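You operate a simulated robot arm through the tools that you are given. There is no shell and no other tool.

Carry out the task below with a simulated robot arm. There is one attempt and no reset: what you move stays moved.

TASK
Put the fallen jar in the yellow crate, reset, and run the other two onto the big table.
Fine: table on before the belt starts; leave both running.

The check looks at the end state, three seconds after you hand in, the way a careful person would. Anything else that was tipped, shoved, dropped, spilled or broken makes it a failure.

THE ROBOT
A 7-joint arm with a two-finger parallel gripper, fixed in place. Base frame: the origin is on the floor under the middle of its stand, x ahead of it, y to its left, z up. Readings come in mm, rad, newtons and seconds.
With the tool pointing down near the work surface it reaches from about 360 to 760 mm from the base axis. Its first joint turns from -2.496 to 2.496 rad. Payload 3 kg.
The TCP is the grasp point between the finger pads, 30 mm short of the fingertips. In the tool frame z runs along the fingers and y along their closing line. Largest opening 94 mm; finger width 28, thickness 10; the body of the gripper, 50 by 96 mm, starts 55 mm behind the TCP.
Orientation is that of the tool frame in the base frame, as a unit quaternion [x, y, z, w]. With the fingers straight down and closing along the base's y, the tool's x points along the base's -x, its y along +y and its z along -z.

THE INTERFACE
- The arm moves only by the tool move_arm. Its argument "increments" is a list of rows, each a list of 7 numbers: the shift along the tool's x, y, z in mm, then the turn, a rotation vector about the tool's x, y, z in rad, then the closure, from 0 (fully open) to 1 (shut). In form: [[x, y, z, wx, wy, wz, jaw], ...]. A call has 1 to 20 rows; each row shifts and turns the commanded pose from where the row before left it, along the tool's axes as they then stand. Each row takes 0.2 s and may step no farther than 50 mm and 0.15 rad from the row before; otherwise, or with a gripper value out of range, the whole call is refused. A pose out of reach is approached as far as the arm can. The call stops where the force on the tool passes 40 N (or 10 N more than at its start, if that is more) or the arm is blocked; 0.2 s more then pass. Each finger travels about 45 mm/s and halts on what it meets, pressing with about 36 N; the grip force reading is that of the motor and also rises with nothing between the fingers. The clock runs only during rows and for 0.2 s after the last one: add rows that do not move to give the fingers time. It gives the time, the measured TCP pose, the force on the tool (base axes), the opening and the grip force at its end, in the units of the frame above (readings bear some noise), with the torque about the TCP (base axes, N m) and any sound that the robot's microphone picked up.
- Cameras (640 x 400 px; columns grow to the right, rows downward): "scene" is fixed at [219, 499.1, 1675.9]; the picture's right is [-0.72, -0.70, 0.00], its down [-0.63, 0.65, -0.43] and it looks along [0.30, -0.31, -0.90] (base axes); focal length 214 px, centre (320, 200). "wrist" rides on the gripper at [76, 14, -102] in the tool frame; the picture's right is [-0.18, 0.98, 0.00], its down [-0.75, -0.14, -0.64] and it looks along [-0.63, -0.12, 0.77] (tool axes); focal length 243 px, centre (320, 200). There is no depth. A picture from a camera that has moved, and an enlarged one, comes with that camera's place and axes in the base frame and with its lens.
- grab_frame(camera): a new picture of that camera. No time passes.
- slide_trunk(by): moves the trunk up (or, below 0, down) by that many mm; the arm rides with it, the base frame stays. It gives what a move gives, with no picture.
- inspect(camera, box): a new picture of the part [left, top, right, bottom] of that camera's present view, enlarged. No time passes.
- job_done(): hands the job in; it is judged then, once.

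Places have to be worked out from the pictures, the camera data and where the tool is seen. Open the gripper and draw the arm clear of the work before you hand the job in, unless the task says otherwise.

The tools are called after ">>>" as name(argument=value, ...) on one line, values as JSON. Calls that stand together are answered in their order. move_arm: Moves the arm, as the interface text tells. Its arguments: {"type":"object","properties":{"increments":{"type":"array"}},"required":["increments"]} The other tools are called the same way: slide_trunk (by) moves the trunk up or down; grab_frame (camera) takes a picture; inspect (camera, box) takes an enlarged picture of a part of a camera's view; job_done () hands the job in.

At the start:

```text
time: 0.0
tool_pos: [554.1, 125.1, 1238.0]
tool_rot: [0.0, 1.0, 0.001, -0.001]
force: [0.6, 0.5, 0.3]
torque: [0.02, -0.02, 0.0]
grip_width: 94.1
finger_force: 0.1
trunk travel left (down, up): [-250.0, 140.0]
```

scene: 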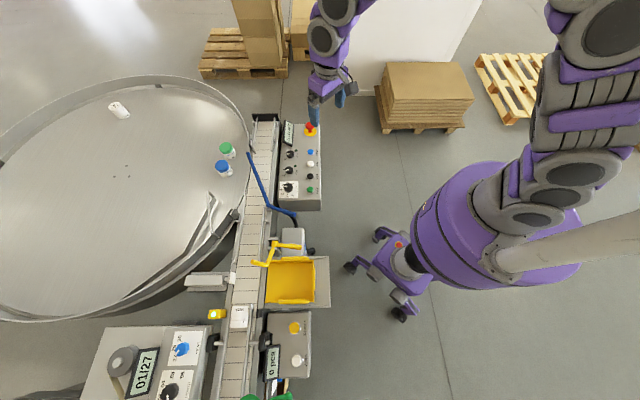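
wrist: 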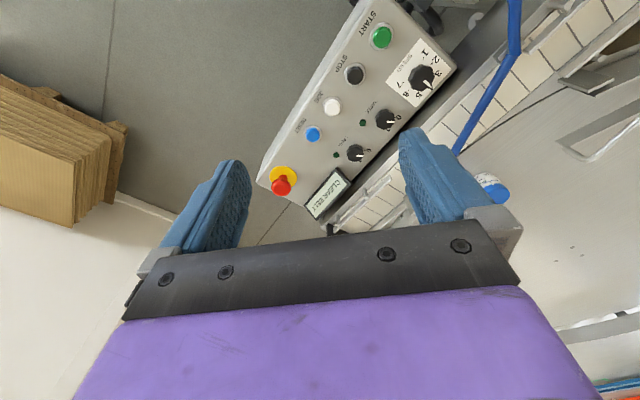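

I start by enlarging the scene to read the panels and find the jars.

>>> inspect(camera="scene", box=[240, 100, 340, 220])

>>> inspect(camera="scene", box=[180, 200, 340, 300])

>>> inspect(camera="scene", box=[180, 290, 340, 400])

>>> inspect(camera="wrist", box=[240, 0, 480, 240])

>>> inspect(camera="scene", box=[80, 80, 280, 205])

>>> inspect(camera="scene", box=[70, 300, 230, 400])

```text
3.33 times, centred on (290, 160) of scene
camera zoom: at [219.0, 499.1, 1675.9], right [-0.72, -0.7, 0.0], down [-0.63, 0.65, -0.43], along [0.3, -0.31, -0.9], focal length 715 px, centre (420, 333)
```

zoom: 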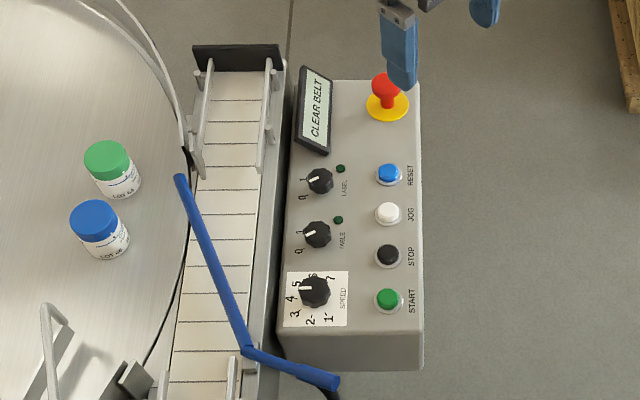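

```text
4.00 times, centred on (260, 250) of scene
camera zoom: at [219.0, 499.1, 1675.9], right [-0.72, -0.7, 0.0], down [-0.63, 0.65, -0.43], along [0.3, -0.31, -0.9], focal length 858 px, centre (560, 0)
```

zoom: 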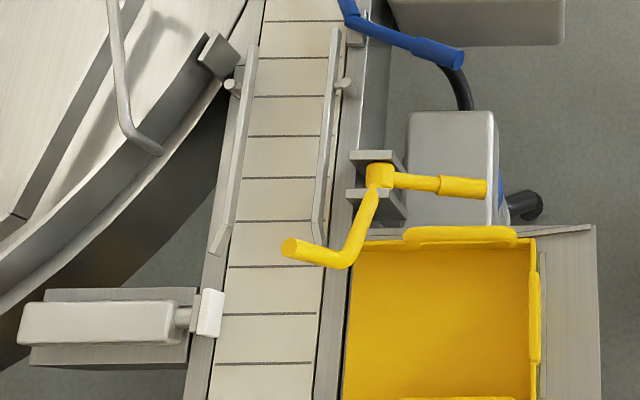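

```text
3.64 times, centred on (260, 345) of scene
camera zoom: at [219.0, 499.1, 1675.9], right [-0.72, -0.7, 0.0], down [-0.63, 0.65, -0.43], along [0.3, -0.31, -0.9], focal length 780 px, centre (538, -327)
```

zoom: 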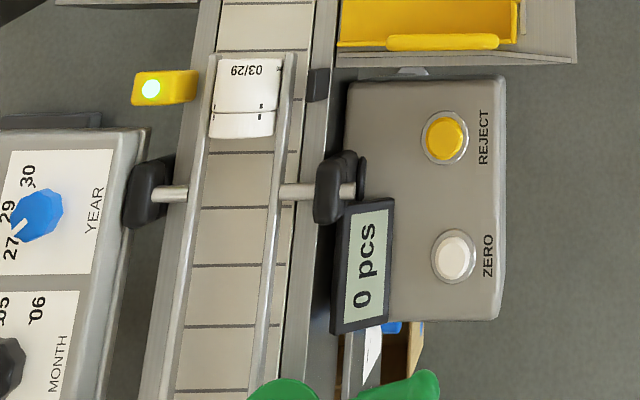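

```text
1.67 times, centred on (360, 120) of wrist
camera zoom: at [477.8, 140.9, 1340.7], right [0.18, 0.98, 0.0], down [0.75, -0.14, 0.64], along [0.63, -0.12, -0.77], focal length 404 px, centre (253, 333)
```

zoom: 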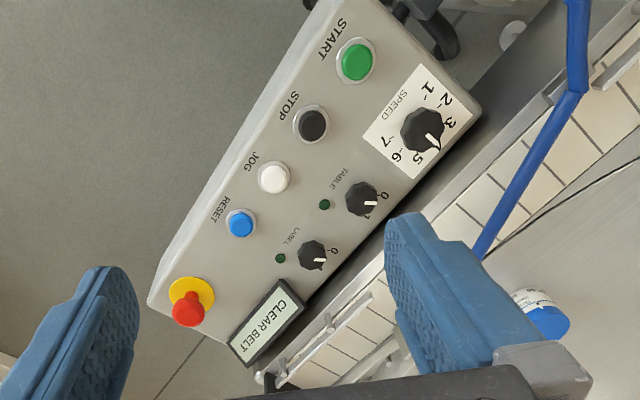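

```text
3.20 times, centred on (180, 142) of scene
camera zoom: at [219.0, 499.1, 1675.9], right [-0.72, -0.7, 0.0], down [-0.63, 0.65, -0.43], along [0.3, -0.31, -0.9], focal length 686 px, centre (768, 384)
```

zoom: 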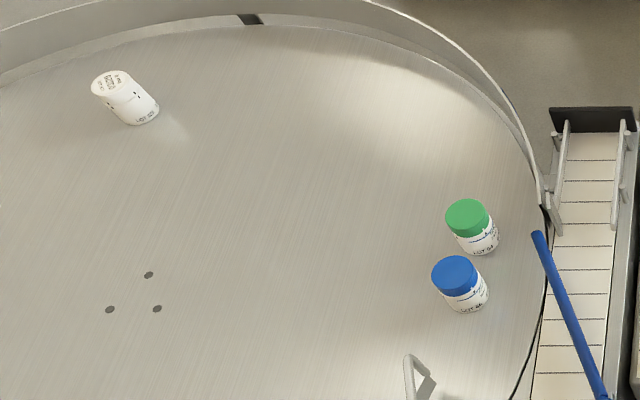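

```text
4.00 times, centred on (150, 350) of scene
camera zoom: at [219.0, 499.1, 1675.9], right [-0.72, -0.7, 0.0], down [-0.63, 0.65, -0.43], along [0.3, -0.31, -0.9], focal length 858 px, centre (1000, -400)
```

zoom: 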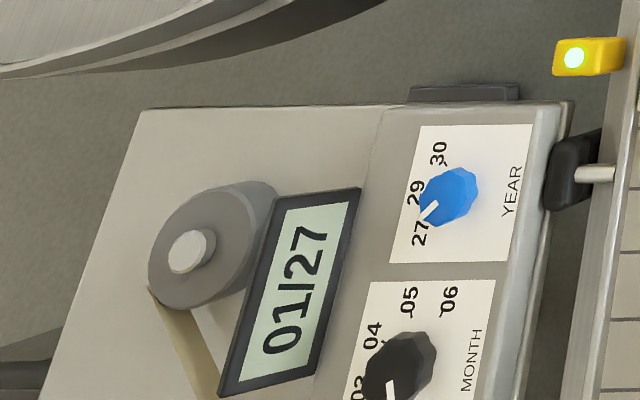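

The panel reads "CLEAR BELT". A jar lies on the belt near the photo-eye, and the upstream end of the belt is at the bottom edge of the picture. I swing the arm left at its present height, about the base axis, to see that part with the wrist camera.

>>> move_arm(increments=[[12.57, 46.6, 0, 0, 0, -0.085, 0], [12.57, 46.6, 0, 0, 0, -0.085, 0], [12.57, 46.6, 0, 0, 0, -0.085, 0], [12.57, 46.6, 0, 0, 0, -0.085, 0], [12.57, 46.6, 0, 0, 0, -0.085, 0], [12.57, 46.6, 0, 0, 0, -0.085, 0], [12.57, 46.6, 0, 0, 0, -0.085, 0], [12.57, 46.6, 0, 0, 0, -0.085, 0], [12.57, 46.6, 0, 0, 0, -0.085, 0], [12.57, 46.6, 0, 0, 0, -0.085, 0]])

>>> grab_frame(camera="wrist")

>>> grab_frame(camera="scene")

```text
time: 2.2
tool_pos: [268.3, 501.2, 1237.7]
tool_rot: [-0.414, 0.91, 0.0, 0.0]
force: [-1.0, 0.1, 0.4]
torque: [0.02, -0.03, 0.0]
grip_width: 93.9
finger_force: 0.1
trunk travel left (down, up): [-250.0, 140.0]
```

```text
taken
camera wrist: at [206.0, 453.0, 1340.0], right [-0.62, 0.79, 0.0], down [0.6, 0.48, 0.64], along [0.51, 0.4, -0.77], focal length 243 px, centre (320, 200)
```

wrist: 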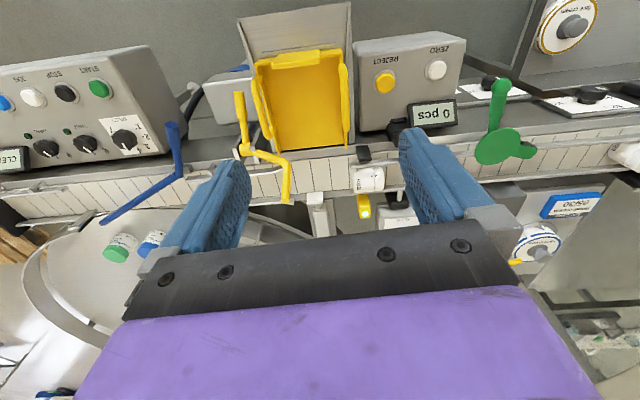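

```text
taken
```

scene: 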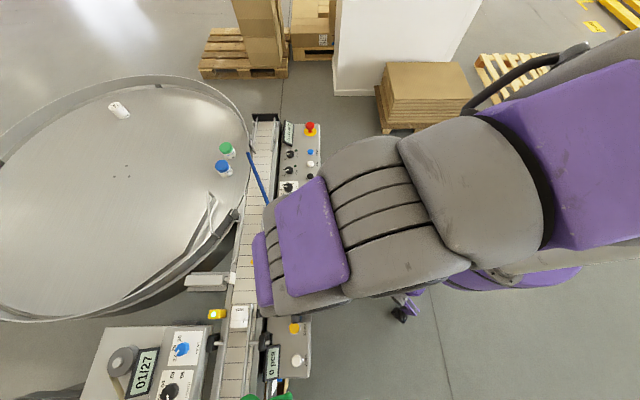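

The wrist view is turned upside down: its top is nearer the robot and its right is upstream. It shows the crate, the yellow and blue arms, the fallen jar and a green gate further upstream. I enlarge the parts around them.

>>> inspect(camera="wrist", box=[440, 0, 640, 125])

>>> inspect(camera="wrist", box=[440, 75, 640, 275])

>>> inspect(camera="wrist", box=[220, 100, 420, 225])

>>> inspect(camera="wrist", box=[0, 60, 240, 270])

```text
3.20 times, centred on (540, 62) of wrist
camera zoom: at [206.0, 453.0, 1340.0], right [-0.62, 0.79, 0.0], down [0.6, 0.48, 0.64], along [0.51, 0.4, -0.77], focal length 776 px, centre (-384, 640)
```

zoom: 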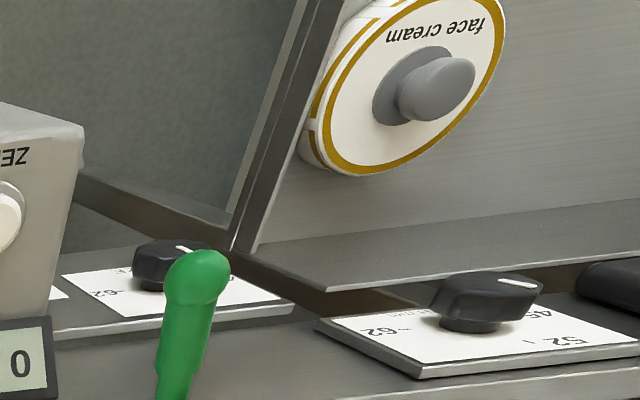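

```text
2.00 times, centred on (540, 175) of wrist
camera zoom: at [206.0, 453.0, 1340.0], right [-0.62, 0.79, 0.0], down [0.6, 0.48, 0.64], along [0.51, 0.4, -0.77], focal length 485 px, centre (-120, 250)
```

zoom: 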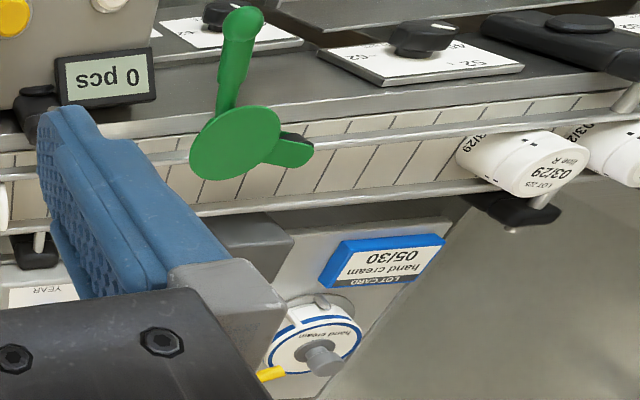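

```text
3.20 times, centred on (320, 162) of wrist
camera zoom: at [206.0, 453.0, 1340.0], right [-0.62, 0.79, 0.0], down [0.6, 0.48, 0.64], along [0.51, 0.4, -0.77], focal length 776 px, centre (320, 320)
```

zoom: 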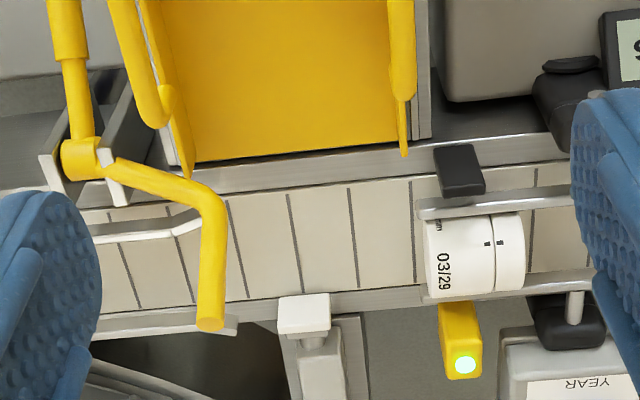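

```text
1.90 times, centred on (120, 165) of wrist
camera zoom: at [206.0, 453.0, 1340.0], right [-0.62, 0.79, 0.0], down [0.6, 0.48, 0.64], along [0.51, 0.4, -0.77], focal length 462 px, centre (701, 267)
```

zoom: 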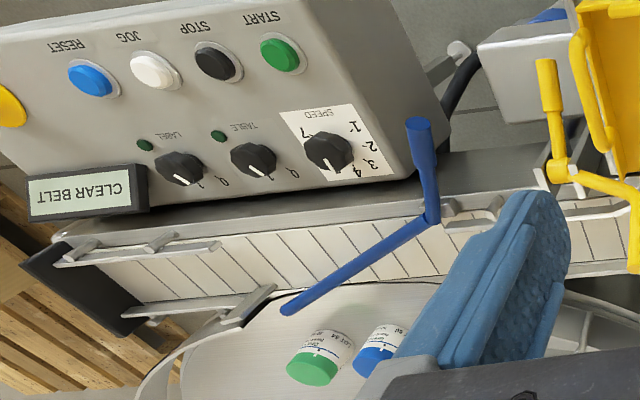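

The fallen jar triangulates to about (367, 699, 946), lying with its axis along the belt and its lid upstream. Two standing "03/29" jars are upstream of the green gate. I move the hand closer to measure more exactly, staying well above everything.

>>> move_arm(increments=[[-34.75, 13, 27, 0, 0, 0.017, 0], [-34.75, 13, 27, 0, 0, 0.017, 0], [-34.75, 13, 27, 0, 0, 0.017, 0], [-34.75, 13, 27, 0, 0, 0.017, 0]])

>>> grab_frame(camera="wrist")

>>> grab_frame(camera="scene")

```text
time: 3.2
tool_pos: [326.7, 637.1, 1129.0]
tool_rot: [-0.38, 0.925, 0.0, 0.0]
force: [0.2, -0.3, 0.4]
torque: [-0.03, 0.02, -0.03]
grip_width: 93.8
finger_force: 0.0
trunk travel left (down, up): [-250.0, 140.0]
```

```text
taken
camera wrist: at [261.3, 595.3, 1232.4], right [-0.56, 0.83, 0.0], down [0.63, 0.43, 0.64], along [0.53, 0.36, -0.77], focal length 243 px, centre (320, 200)
```

wrist: 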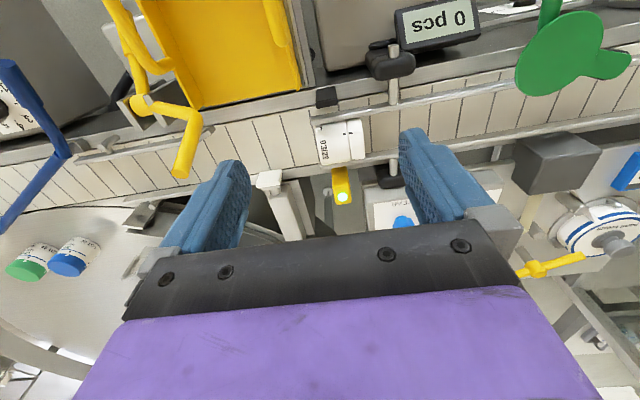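

```text
taken
```

scene: 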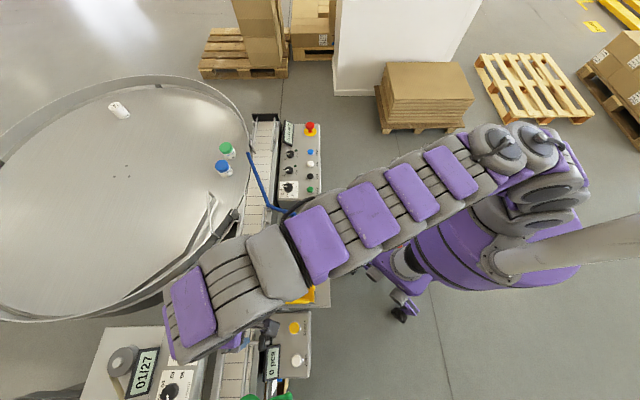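

The hand is now above the near side of the belt. I enlarge the fallen jar and its surroundings for measuring.

>>> inspect(camera="wrist", box=[260, 80, 420, 220])

>>> inspect(camera="wrist", box=[90, 0, 310, 190])

>>> inspect(camera="wrist", box=[360, 0, 640, 200])

>>> inspect(camera="scene", box=[200, 290, 330, 400])

```text
2.86 times, centred on (340, 150) of wrist
camera zoom: at [261.3, 595.3, 1232.4], right [-0.56, 0.83, 0.0], down [0.63, 0.43, 0.64], along [0.53, 0.36, -0.77], focal length 693 px, centre (263, 343)
```

zoom: 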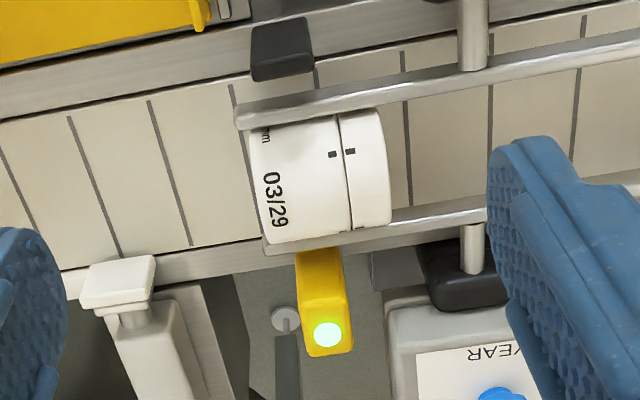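

```text
2.11 times, centred on (200, 95) of wrist
camera zoom: at [261.3, 595.3, 1232.4], right [-0.56, 0.83, 0.0], down [0.63, 0.43, 0.64], along [0.53, 0.36, -0.77], focal length 511 px, centre (573, 421)
```

zoom: 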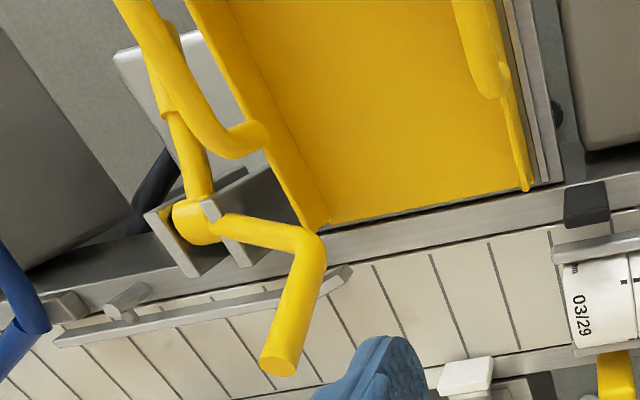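

```text
2.00 times, centred on (500, 100) of wrist
camera zoom: at [261.3, 595.3, 1232.4], right [-0.56, 0.83, 0.0], down [0.63, 0.43, 0.64], along [0.53, 0.36, -0.77], focal length 485 px, centre (-40, 400)
```

zoom: 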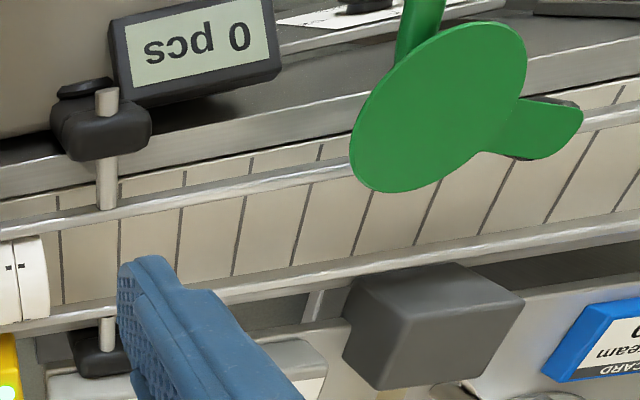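

```text
3.64 times, centred on (265, 345) of scene
camera zoom: at [219.0, 499.1, 1675.9], right [-0.72, -0.7, 0.0], down [-0.63, 0.65, -0.43], along [0.3, -0.31, -0.9], focal length 780 px, centre (520, -327)
```

zoom: 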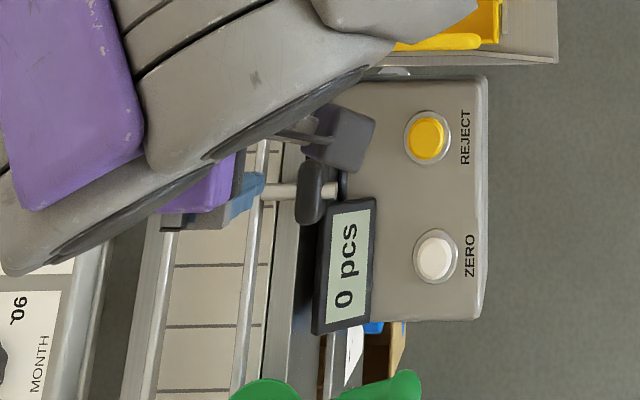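

The yellow arm's tip works out at about z 1043, over 100 mm above the belt, so it is raised. I move over the fallen jar at a safe height to test the reach and line the hand up by eye.

>>> move_arm(increments=[[-18, 4, 17, 0, 0, 0, 0], [-18, 4, 17, 0, 0, 0, 0], [-18, 4, 17, 0, 0, 0, 0], [-18, 4, 17, 0, 0, 0, 0]])

>>> grab_frame(camera="wrist")

>>> inspect(camera="wrist", box=[240, 60, 420, 200])

```text
time: 4.2
tool_pos: [344.5, 662.4, 1089.0]
tool_rot: [-0.382, 0.924, 0.001, 0.001]
force: [0.7, 0.0, -0.3]
torque: [0.03, 0.0, 0.03]
grip_width: 93.7
finger_force: 0.1
out of reach, approached as far as the arm can: row 2, 3, 4
trunk travel left (down, up): [-250.0, 140.0]
```

```text
taken
camera wrist: at [280.3, 620.5, 1193.7], right [-0.56, 0.83, 0.0], down [0.63, 0.43, 0.64], along [0.53, 0.36, -0.77], focal length 243 px, centre (320, 200)
```

wrist: 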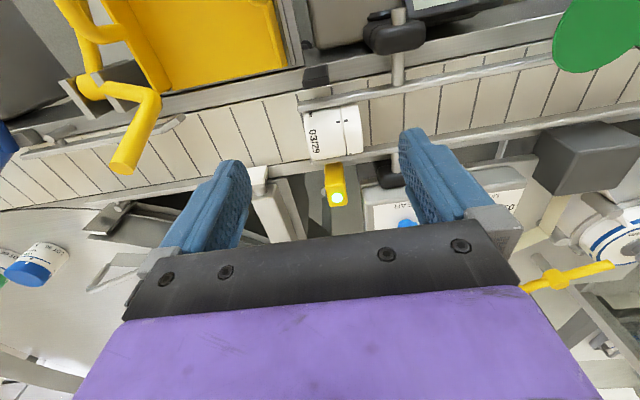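

```text
2.86 times, centred on (330, 130) of wrist
camera zoom: at [280.3, 620.5, 1193.7], right [-0.56, 0.83, 0.0], down [0.63, 0.43, 0.64], along [0.53, 0.36, -0.77], focal length 693 px, centre (291, 400)
```

zoom: 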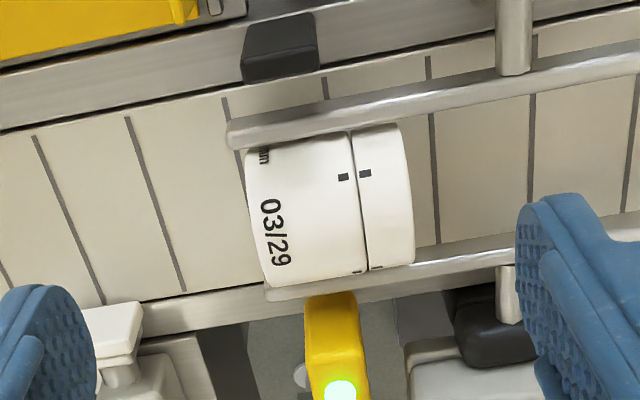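

The arm's straight-down reach ends at about radius 747 here and the jar lies further out, so I will have to tilt the hand outward. I back off first and go for a side view, for better triangulation.

>>> move_arm(increments=[[30, -10, -30, 0, 0, 0, 0], [30, -10, -30, 0, 0, 0, 0], [30, -10, -30, 0, 0, 0, 0]])

```text
time: 5.0
tool_pos: [301.5, 572.9, 1180.6]
tool_rot: [-0.38, 0.925, 0.0, 0.001]
force: [-0.7, 1.2, 0.0]
torque: [-0.06, -0.1, -0.03]
grip_width: 94.0
finger_force: 0.0
trunk travel left (down, up): [-250.0, 140.0]
```

The commanded pose follows the measured one after an out-of-reach move. Next I shift toward the upstream side and turn left to look at the green gate and the two standing jars.

>>> move_arm(increments=[[20, 41, -5, 0, 0, 0, 0], [20, 41, -5, 0, 0, 0, 0], [20, 41, -5, 0, 0, 0, 0], [20, 41, -5, 0, 0, 0, 0], [0, 0, 0, 0, 0, -0.13, 0], [0, 0, 0, 0, 0, -0.13, 0], [0, 0, 0, 0, 0, -0.13, 0], [0, 0, 0, 0, 0, -0.13, 0], [0, 0, 0, 0, 0, -0.13, 0], [0, 0, 0, 0, 0, -0.13, 0]])

>>> grab_frame(camera="wrist")

>>> grab_frame(camera="scene")

```text
time: 7.2
tool_pos: [129.6, 637.4, 1200.7]
tool_rot: [-0.705, 0.709, -0.001, 0.001]
force: [0.6, 0.4, -0.8]
torque: [-0.01, 0.01, 0.01]
grip_width: 94.1
finger_force: 0.0
trunk travel left (down, up): [-250.0, 140.0]
```

```text
taken
camera wrist: at [114.4, 561.4, 1303.2], right [-0.98, 0.19, 0.0], down [0.14, 0.75, 0.64], along [0.12, 0.63, -0.77], focal length 243 px, centre (320, 200)
```

wrist: 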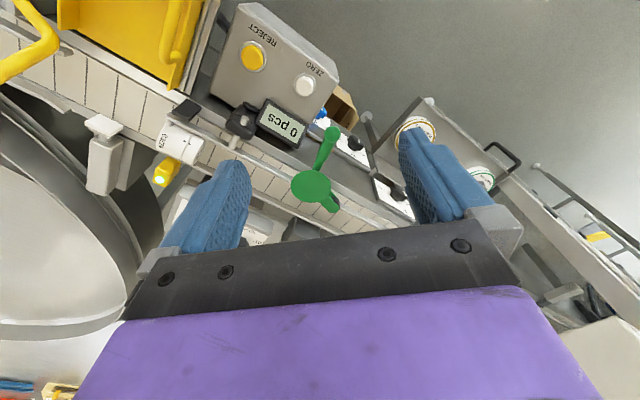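

```text
taken
```

scene: 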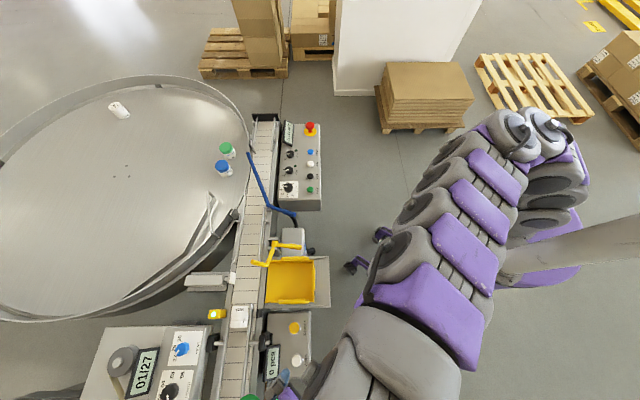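

>>> inspect(camera="wrist", box=[240, 80, 420, 240])

>>> inspect(camera="wrist", box=[130, 90, 260, 200])

>>> inspect(camera="wrist", box=[340, 80, 640, 300])

>>> inspect(camera="scene", box=[200, 290, 330, 400])

```text
2.50 times, centred on (330, 160) of wrist
camera zoom: at [114.4, 561.4, 1303.2], right [-0.98, 0.19, 0.0], down [0.14, 0.75, 0.64], along [0.12, 0.63, -0.77], focal length 606 px, centre (295, 300)
```

zoom: 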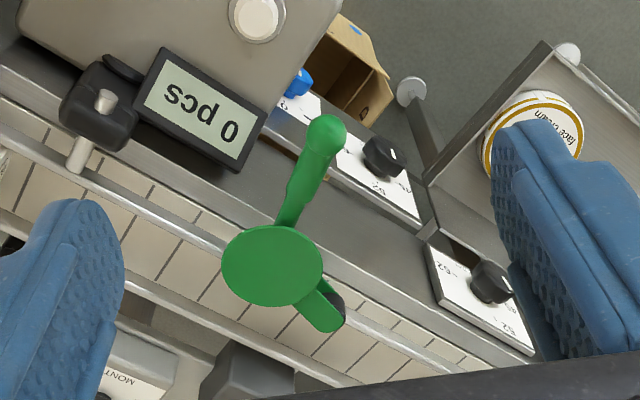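

```text
3.64 times, centred on (195, 145) of wrist
camera zoom: at [114.4, 561.4, 1303.2], right [-0.98, 0.19, 0.0], down [0.14, 0.75, 0.64], along [0.12, 0.63, -0.77], focal length 882 px, centre (774, 400)
```

zoom: 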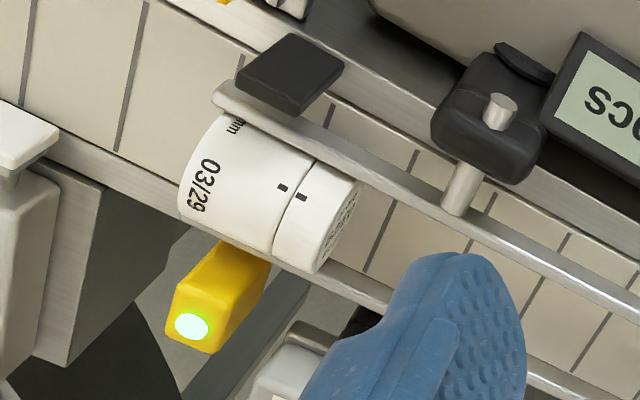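

```text
1.82 times, centred on (490, 190) of wrist
camera zoom: at [114.4, 561.4, 1303.2], right [-0.98, 0.19, 0.0], down [0.14, 0.75, 0.64], along [0.12, 0.63, -0.77], focal length 441 px, centre (11, 218)
```

zoom: 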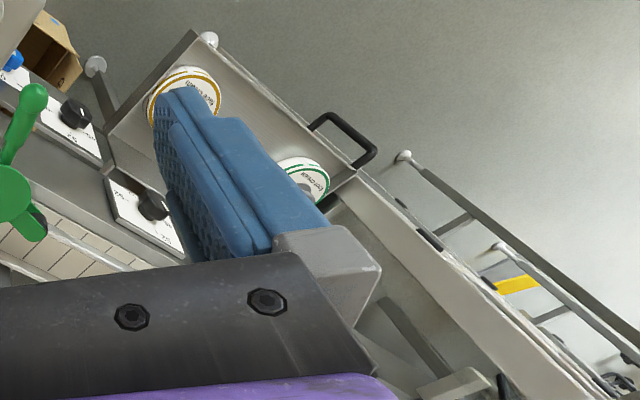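

```text
3.64 times, centred on (265, 345) of scene
camera zoom: at [219.0, 499.1, 1675.9], right [-0.72, -0.7, 0.0], down [-0.63, 0.65, -0.43], along [0.3, -0.31, -0.9], focal length 780 px, centre (520, -327)
```

zoom: 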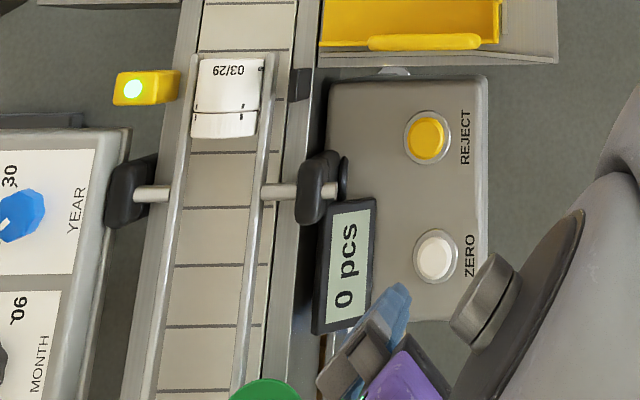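

All four wrist views put the fallen jar's axis centre at about (361, 694, 953). The jar is about 50 mm across and 55 mm long, lying along the belt at about 135°. Before picking it up I study the green gate and the width knobs, since the upstream jars must pass there.

>>> inspect(camera="wrist", box=[340, 120, 420, 220])

>>> inspect(camera="wrist", box=[280, 110, 360, 220])

>>> inspect(camera="scene", box=[270, 110, 330, 210])

>>> inspect(camera="scene", box=[255, 225, 335, 310])

```text
4.00 times, centred on (380, 170) of wrist
camera zoom: at [114.4, 561.4, 1303.2], right [-0.98, 0.19, 0.0], down [0.14, 0.75, 0.64], along [0.12, 0.63, -0.77], focal length 970 px, centre (80, 320)
```

zoom: 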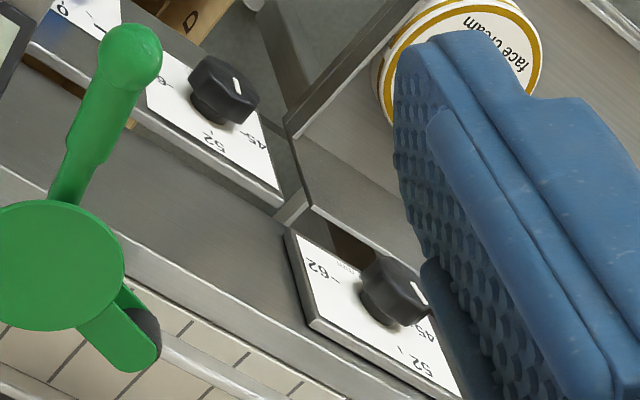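

```text
3.64 times, centred on (320, 165) of wrist
camera zoom: at [114.4, 561.4, 1303.2], right [-0.98, 0.19, 0.0], down [0.14, 0.75, 0.64], along [0.12, 0.63, -0.77], focal length 882 px, centre (320, 327)
```

zoom: 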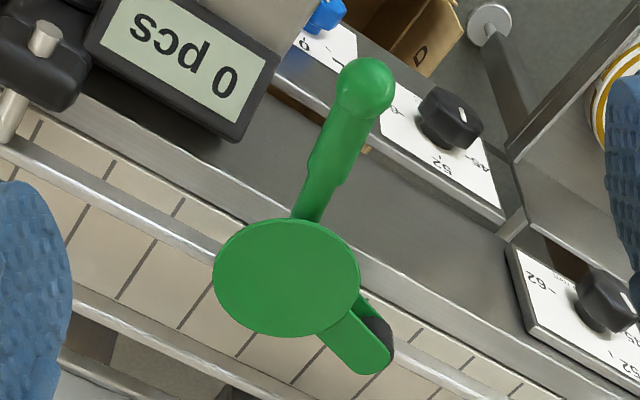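

```text
4.00 times, centred on (300, 160) of scene
camera zoom: at [219.0, 499.1, 1675.9], right [-0.72, -0.7, 0.0], down [-0.63, 0.65, -0.43], along [0.3, -0.31, -0.9], focal length 858 px, centre (400, 360)
```

zoom: 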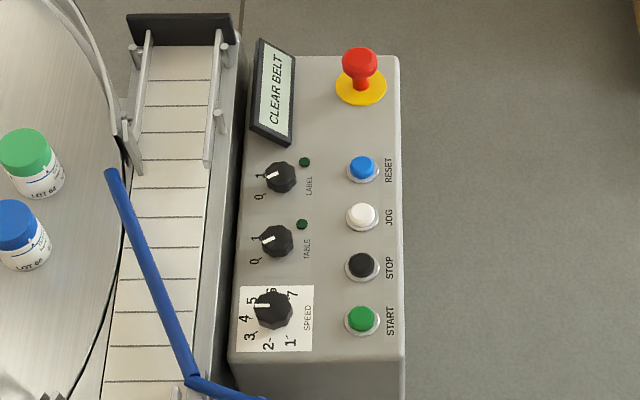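

```text
4.71 times, centred on (295, 268) of scene
camera zoom: at [219.0, 499.1, 1675.9], right [-0.72, -0.7, 0.0], down [-0.63, 0.65, -0.43], along [0.3, -0.31, -0.9], focal length 1009 px, centre (438, -118)
```

zoom: 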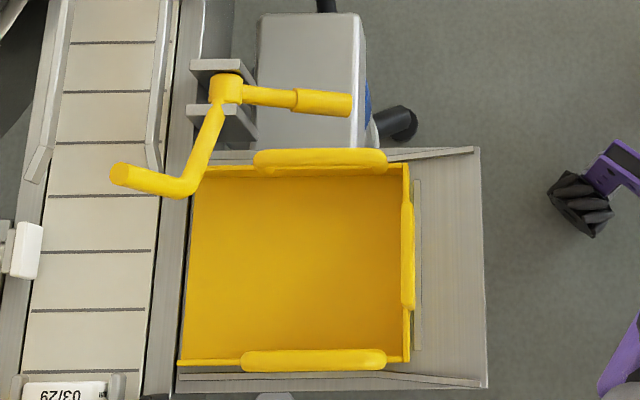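

The table and label switches need a closer look later. I go for the jar first: turn back to 45.5°, move toward it, and tilt the fingers 15° outward (about the tool's y) to gain reach.

>>> move_arm(increments=[[0, 0, 0, 0, 0, 0.1285, 0], [0, 0, 0, 0, 0, 0.1285, 0], [0, 0, 0, 0, 0, 0.1285, 0], [0, 0, 0, 0, 0, 0.1285, 0], [0, 0, 0, 0, 0, 0.1285, 0], [0, 0, 0, 0, 0, 0.1285, 0], [-18.6, -29.4, 16.1, 0, 0, 0, 0], [-18.6, -29.4, 16.1, 0, 0, 0, 0], [-18.6, -29.4, 16.1, 0, 0, 0, 0], [-18.6, -29.4, 16.1, 0, 0, 0, 0], [-18.6, -29.4, 16.1, 0, 0, 0, 0], [0, 0, 0, 0, -0.131, 0, 0], [0, 0, 0, 0, -0.131, 0, 0]])

>>> grab_frame(camera="wrist")

```text
time: 10.0
tool_pos: [300.3, 598.3, 1119.2]
tool_rot: [-0.382, 0.915, 0.05, 0.121]
force: [0.0, 0.3, 0.0]
torque: [-0.05, -0.01, -0.03]
grip_width: 94.1
finger_force: 0.0
trunk travel left (down, up): [-250.0, 140.0]
```

```text
taken
camera wrist: at [219.1, 537.8, 1199.8], right [-0.58, 0.82, 0.05], down [0.49, 0.3, 0.82], along [0.65, 0.49, -0.58], focal length 243 px, centre (320, 200)
```

wrist: 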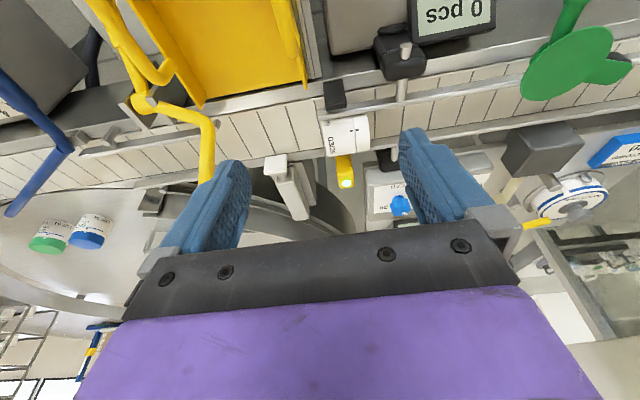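

Tilt and heading are as wanted (about 15° and 45°). I go to about 60 mm above the grasp point, over the jar.

>>> move_arm(increments=[[-20.7, 5.9, 26, 0, 0, 0, 0], [-20.7, 5.9, 26, 0, 0, 0, 0], [-20.7, 5.9, 26, 0, 0, 0, 0], [-20.7, 5.9, 26, 0, 0, 0, 0]])

>>> grab_frame(camera="wrist")

>>> inspect(camera="wrist", box=[230, 60, 420, 200])

>>> grab_frame(camera="scene")

```text
time: 11.0
tool_pos: [359.9, 693.5, 1038.3]
tool_rot: [-0.383, 0.915, 0.048, 0.12]
force: [1.0, -0.4, 0.2]
torque: [0.05, 0.01, -0.01]
grip_width: 94.2
finger_force: 0.0
trunk travel left (down, up): [-250.0, 140.0]
```

```text
taken
camera wrist: at [278.9, 633.8, 1118.4], right [-0.57, 0.82, 0.04], down [0.49, 0.3, 0.82], along [0.65, 0.49, -0.58], focal length 243 px, centre (320, 200)
```

wrist: 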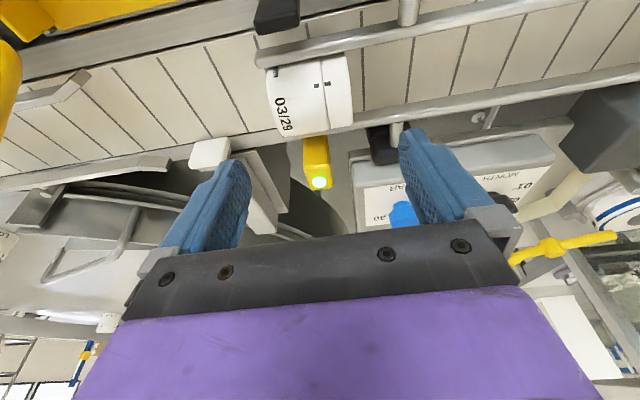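

```text
2.86 times, centred on (325, 130) of wrist
camera zoom: at [278.9, 633.8, 1118.4], right [-0.57, 0.82, 0.04], down [0.49, 0.3, 0.82], along [0.65, 0.49, -0.58], focal length 693 px, centre (306, 400)
```

zoom: 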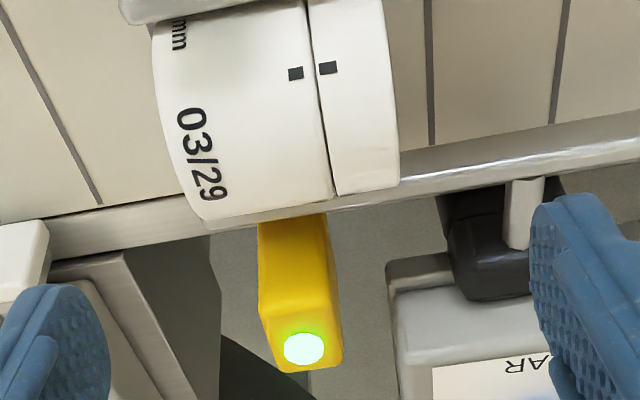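

```text
taken
```

scene: 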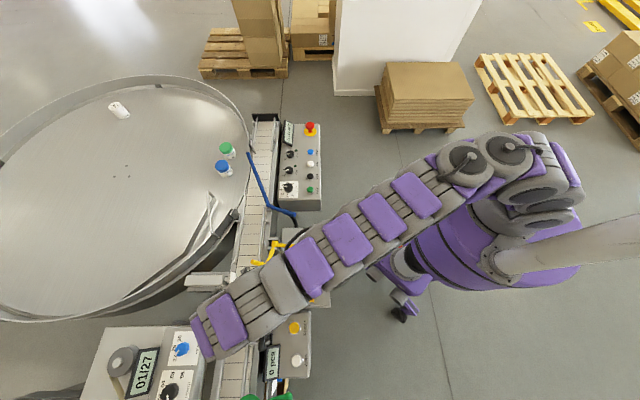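

The jar appears in this view within 1 mm of where I predicted it, and the gripper is centred on it. I go straight down to the grasp height (TCP z about 968), keeping the fingertips a few mm above the belt.

>>> move_arm(increments=[[5.05, -0.25, 16.8, 0, 0, 0, 0], [5.05, -0.25, 16.8, 0, 0, 0, 0], [5.05, -0.25, 16.8, 0, 0, 0, 0], [5.05, -0.25, 16.8, 0, 0, 0, 0]])

>>> grab_frame(camera="wrist")

>>> inspect(camera="wrist", box=[180, 60, 460, 240])

```text
time: 12.0
tool_pos: [355.8, 689.6, 967.6]
tool_rot: [-0.383, 0.915, 0.05, 0.12]
force: [0.4, 0.3, -0.2]
torque: [0.01, -0.01, -0.02]
grip_width: 93.8
finger_force: 0.0
trunk travel left (down, up): [-250.0, 140.0]
```

```text
taken
camera wrist: at [275.5, 629.8, 1048.6], right [-0.57, 0.82, 0.05], down [0.49, 0.3, 0.81], along [0.65, 0.49, -0.58], focal length 243 px, centre (320, 200)
```

wrist: 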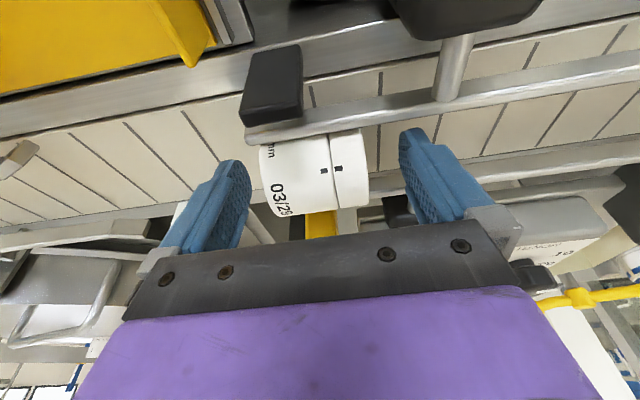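

```text
2.22 times, centred on (320, 150) of wrist
camera zoom: at [275.5, 629.8, 1048.6], right [-0.57, 0.82, 0.05], down [0.49, 0.3, 0.81], along [0.65, 0.49, -0.58], focal length 539 px, centre (320, 311)
```

zoom: 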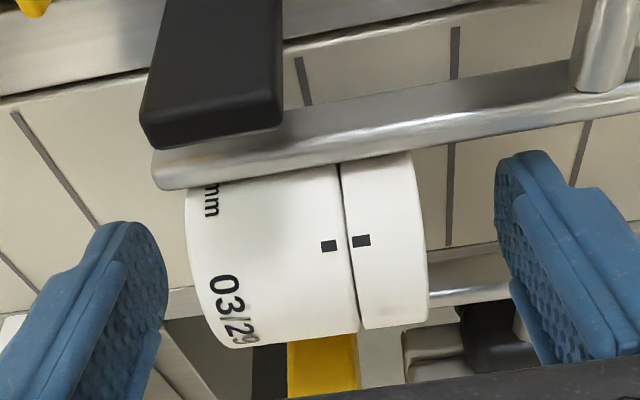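

The jar sits about 3 mm toward the downstream finger and the fingers are clear of the rails. I shift 3 mm to centre on it and close.

>>> move_arm(increments=[[0, -3, 0, 0, 0, 0, 0], [0, 0, 0, 0, 0, 0, 1], [0, 0, 0, 0, 0, 0, 1], [0, 0, 0, 0, 0, 0, 1], [0, 0, 0, 0, 0, 0, 1], [0, 0, 0, 0, 0, 0, 1]])

>>> grab_frame(camera="wrist")

```text
time: 13.4
tool_pos: [359.7, 688.3, 968.8]
tool_rot: [-0.382, 0.915, 0.049, 0.12]
force: [0.0, 0.8, -0.8]
torque: [-0.02, -0.02, 0.01]
grip_width: 58.7
finger_force: 35.7
trunk travel left (down, up): [-250.0, 140.0]
```

```text
taken
camera wrist: at [278.3, 627.5, 1049.4], right [-0.57, 0.82, 0.05], down [0.49, 0.3, 0.82], along [0.65, 0.49, -0.58], focal length 243 px, centre (320, 200)
```

wrist: 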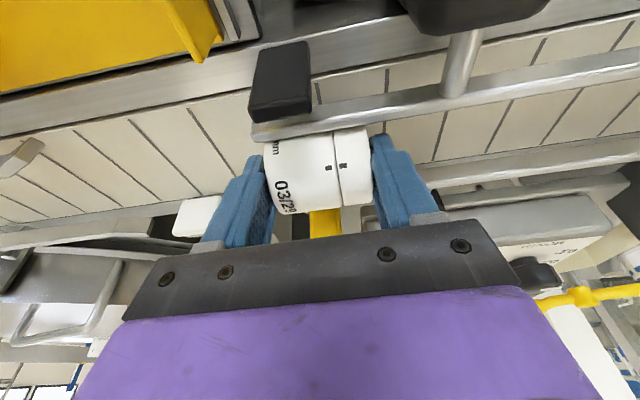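

The jar is held (58.7 mm opening, 36 N). I lift it straight up out of the rails.

>>> move_arm(increments=[[-2.5, 0, -9.7, 0, 0, 0, 1], [-5, 0, -19.4, 0, 0, 0, 1], [-5, 0, -19.4, 0, 0, 0, 1], [-5, 0, -19.4, 0, 0, 0, 1], [-5, 0, -19.4, 0, 0, 0, 1], [-5, 0, -19.4, 0, 0, 0, 1]])

>>> grab_frame(camera="wrist")

>>> grab_frame(camera="scene")

```text
time: 14.8
tool_pos: [358.7, 686.7, 1079.9]
tool_rot: [-0.383, 0.915, 0.051, 0.12]
force: [-0.5, -0.2, -1.8]
torque: [0.01, 0.02, 0.0]
grip_width: 58.8
finger_force: 35.6
trunk travel left (down, up): [-250.0, 140.0]
```

```text
taken
camera wrist: at [277.4, 627.3, 1160.0], right [-0.57, 0.82, 0.05], down [0.49, 0.3, 0.82], along [0.65, 0.49, -0.58], focal length 243 px, centre (320, 200)
```

wrist: 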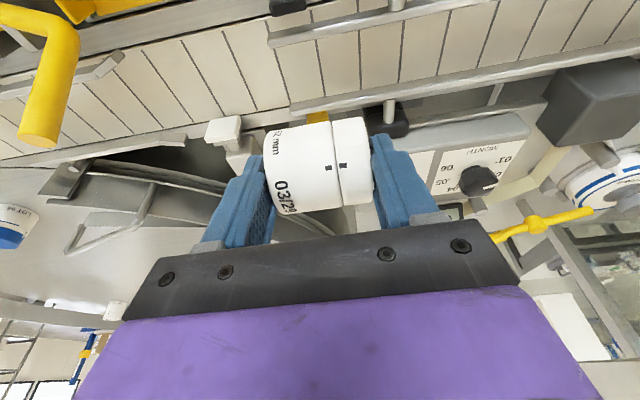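

```text
taken
```

scene: 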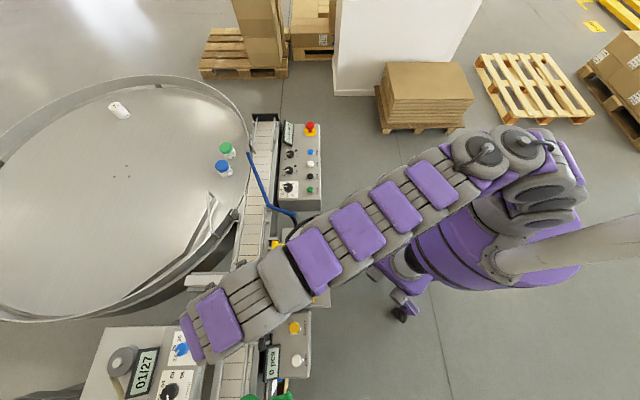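

The jar is clear of the belt. I retreat up and toward the robot, staying clear of the raised yellow arm, and then straighten the hand near the crate.

>>> move_arm(increments=[[18.3, -13.7, -17.2, 0, 0, 0, 1], [18.3, -13.7, -17.2, 0, 0, 0, 1], [18.3, -13.7, -17.2, 0, 0, 0, 1], [18.3, -13.7, -17.2, 0, 0, 0, 1], [18.3, -13.7, -17.2, 0, 0, 0, 1], [0, 0, 0, 0, 0.127, 0, 1], [0, 0, 0, 0, 0.127, 0, 1]])

>>> grab_frame(camera="wrist")

>>> grab_frame(camera="scene")

```text
time: 16.4
tool_pos: [330.0, 562.8, 1138.7]
tool_rot: [-0.385, 0.923, 0.0, 0.003]
force: [1.3, 0.2, -1.1]
torque: [0.03, 0.03, 0.01]
grip_width: 55.3
finger_force: 36.2
trunk travel left (down, up): [-250.0, 140.0]
```

```text
taken
camera wrist: at [264.8, 518.7, 1241.0], right [-0.57, 0.82, 0.0], down [0.63, 0.44, 0.65], along [0.53, 0.37, -0.76], focal length 243 px, centre (320, 200)
```

wrist: 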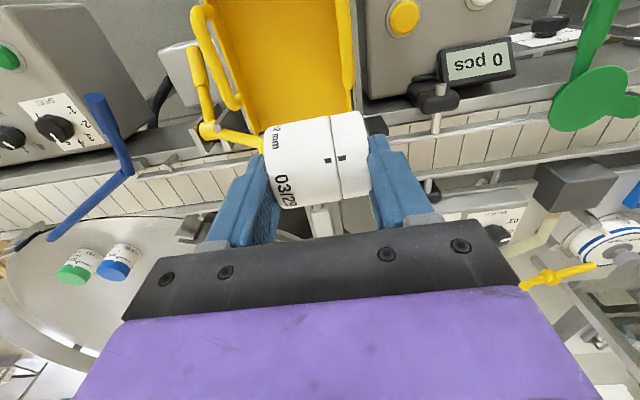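

```text
taken
```

scene: 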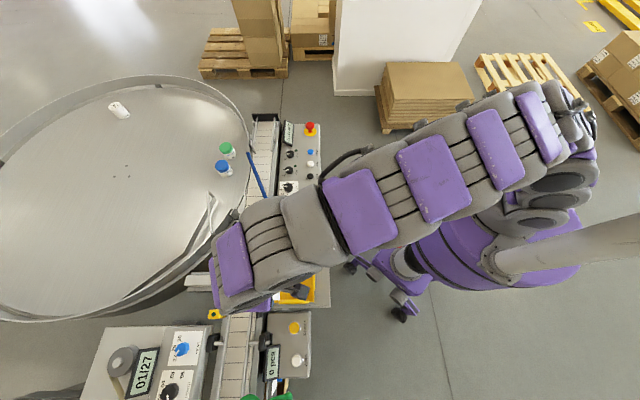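

The jar is held firmly. I enlarge the crate in this view to locate its walls and floor.

>>> inspect(camera="wrist", box=[160, 0, 400, 150])

```text
2.67 times, centred on (280, 75) of wrist
camera zoom: at [264.8, 518.7, 1241.0], right [-0.57, 0.82, 0.0], down [0.63, 0.44, 0.65], along [0.53, 0.37, -0.76], focal length 647 px, centre (427, 533)
```

zoom: 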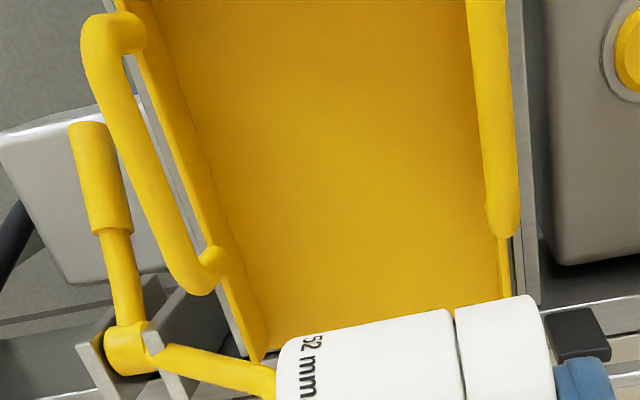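

The crate's floor is at about z 902 and its inside spans roughly 157 by 130 mm, centred near (340, 520). I move over the centre and turn the hand 90°, so that if the jar rolls it can only roll between the side walls and not out of the open belt side.

>>> move_arm(increments=[[11.8, -18.4, 0, 0, 0, 0, 1], [11.8, -18.4, 0, 0, 0, 0, 1], [0, 0, 0, 0, 0, -0.131, 1], [0, 0, 0, 0, 0, -0.131, 1], [0, 0, 0, 0, 0, -0.131, 1], [0, 0, 0, 0, 0, -0.131, 1], [0, 0, 0, 0, 0, -0.131, 1], [0, 0, 0, 0, 0, -0.131, 1], [0, 0, 0, 0, 0, -0.131, 1], [0, 0, 0, 0, 0, -0.131, 1], [0, 0, 0, 0, 0, -0.131, 1], [0, 0, 0, 0, 0, -0.131, 1], [0, 0, 0, 0, 0, -0.131, 1], [0, 0, 0, 0, 0, -0.131, 1]])

>>> grab_frame(camera="wrist")

>>> grab_frame(camera="scene")

```text
time: 19.4
tool_pos: [338.9, 517.1, 1139.6]
tool_rot: [0.926, -0.377, 0.002, -0.003]
force: [-0.5, -0.1, -0.8]
torque: [0.01, -0.03, -0.02]
grip_width: 55.1
finger_force: 35.9
trunk travel left (down, up): [-250.0, 140.0]
```

```text
taken
camera wrist: at [382.3, 454.0, 1243.0], right [-0.82, -0.57, -0.01], down [-0.44, 0.63, 0.64], along [-0.36, 0.53, -0.77], focal length 243 px, centre (320, 200)
```

wrist: 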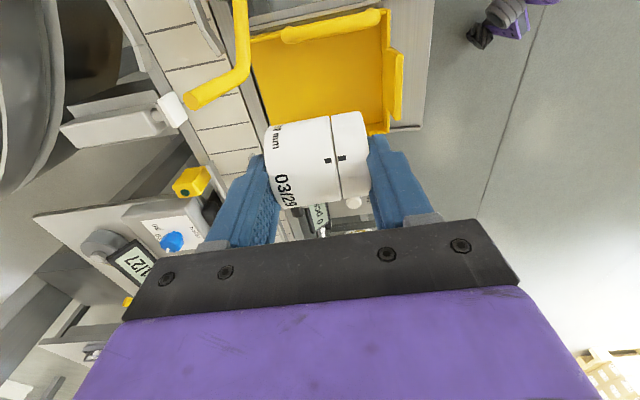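

```text
taken
```

scene: 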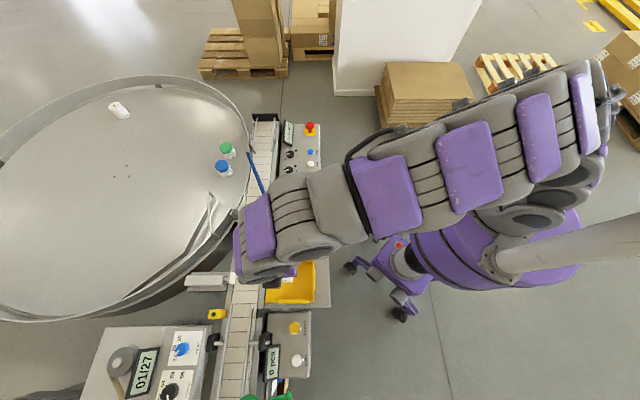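

The hand is centred above the crate and turned as intended. I descend in stages.

>>> move_arm(increments=[[0, 0, 40, 0, 0, 0, 1], [0, 0, 40, 0, 0, 0, 1], [0, 0, 40, 0, 0, 0, 1], [0, 0, 35, 0, 0, 0, 1]])

>>> grab_frame(camera="wrist")

>>> grab_frame(camera="scene")

```text
time: 20.4
tool_pos: [342.3, 518.1, 984.4]
tool_rot: [0.926, -0.379, 0.001, -0.004]
force: [-0.4, 0.0, -0.9]
torque: [0.01, 0.04, 0.03]
grip_width: 55.1
finger_force: 36.3
trunk travel left (down, up): [-250.0, 140.0]
```

```text
taken
camera wrist: at [384.8, 455.4, 1087.2], right [-0.82, -0.57, -0.01], down [-0.44, 0.63, 0.64], along [-0.36, 0.53, -0.77], focal length 243 px, centre (320, 200)
```

wrist: 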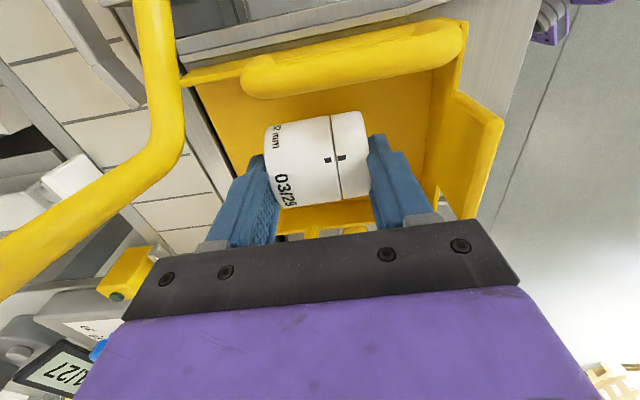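

```text
taken
```

scene: 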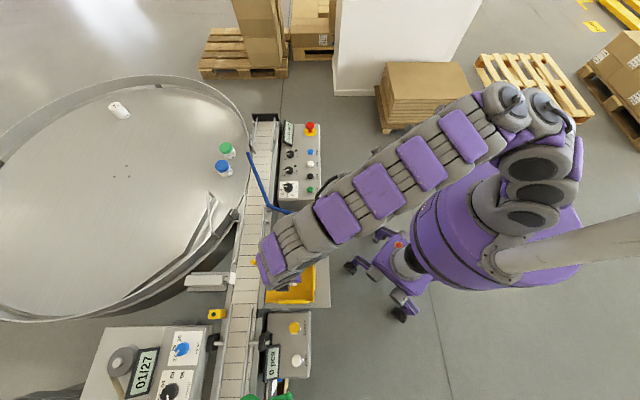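

The jar is inside the walls with room all round. I lower the last stretch in small steps, watching the force.

>>> move_arm(increments=[[0, 0, 12, 0, 0, 0, 1], [0, 0, 10, 0, 0, 0, 1], [0, 0, 5, 0, 0, 0, 1], [0, 0, 3, 0, 0, 0, 1]])

>>> grab_frame(camera="wrist")

```text
time: 21.0
tool_pos: [345.8, 516.6, 972.4]
tool_rot: [0.925, -0.379, 0.002, -0.012]
force: [-3.4, -5.8, 19.4]
torque: [-0.52, 0.42, 0.05]
grip_width: 55.3
finger_force: 35.7
trunk travel left (down, up): [-250.0, 140.0]
stopped in row 2: the force on the tool passed its limit at 47 N (the readings are from after the stop); the commanded pose is now the measured one
```

```text
taken
camera wrist: at [386.3, 451.7, 1075.5], right [-0.82, -0.57, -0.02], down [-0.45, 0.62, 0.65], along [-0.36, 0.54, -0.76], focal length 243 px, centre (320, 200)
```

wrist: 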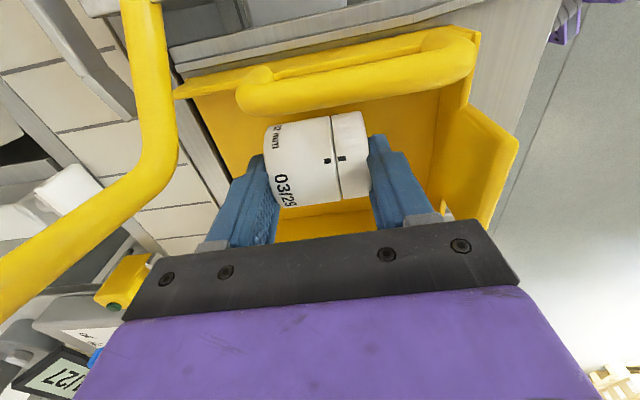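

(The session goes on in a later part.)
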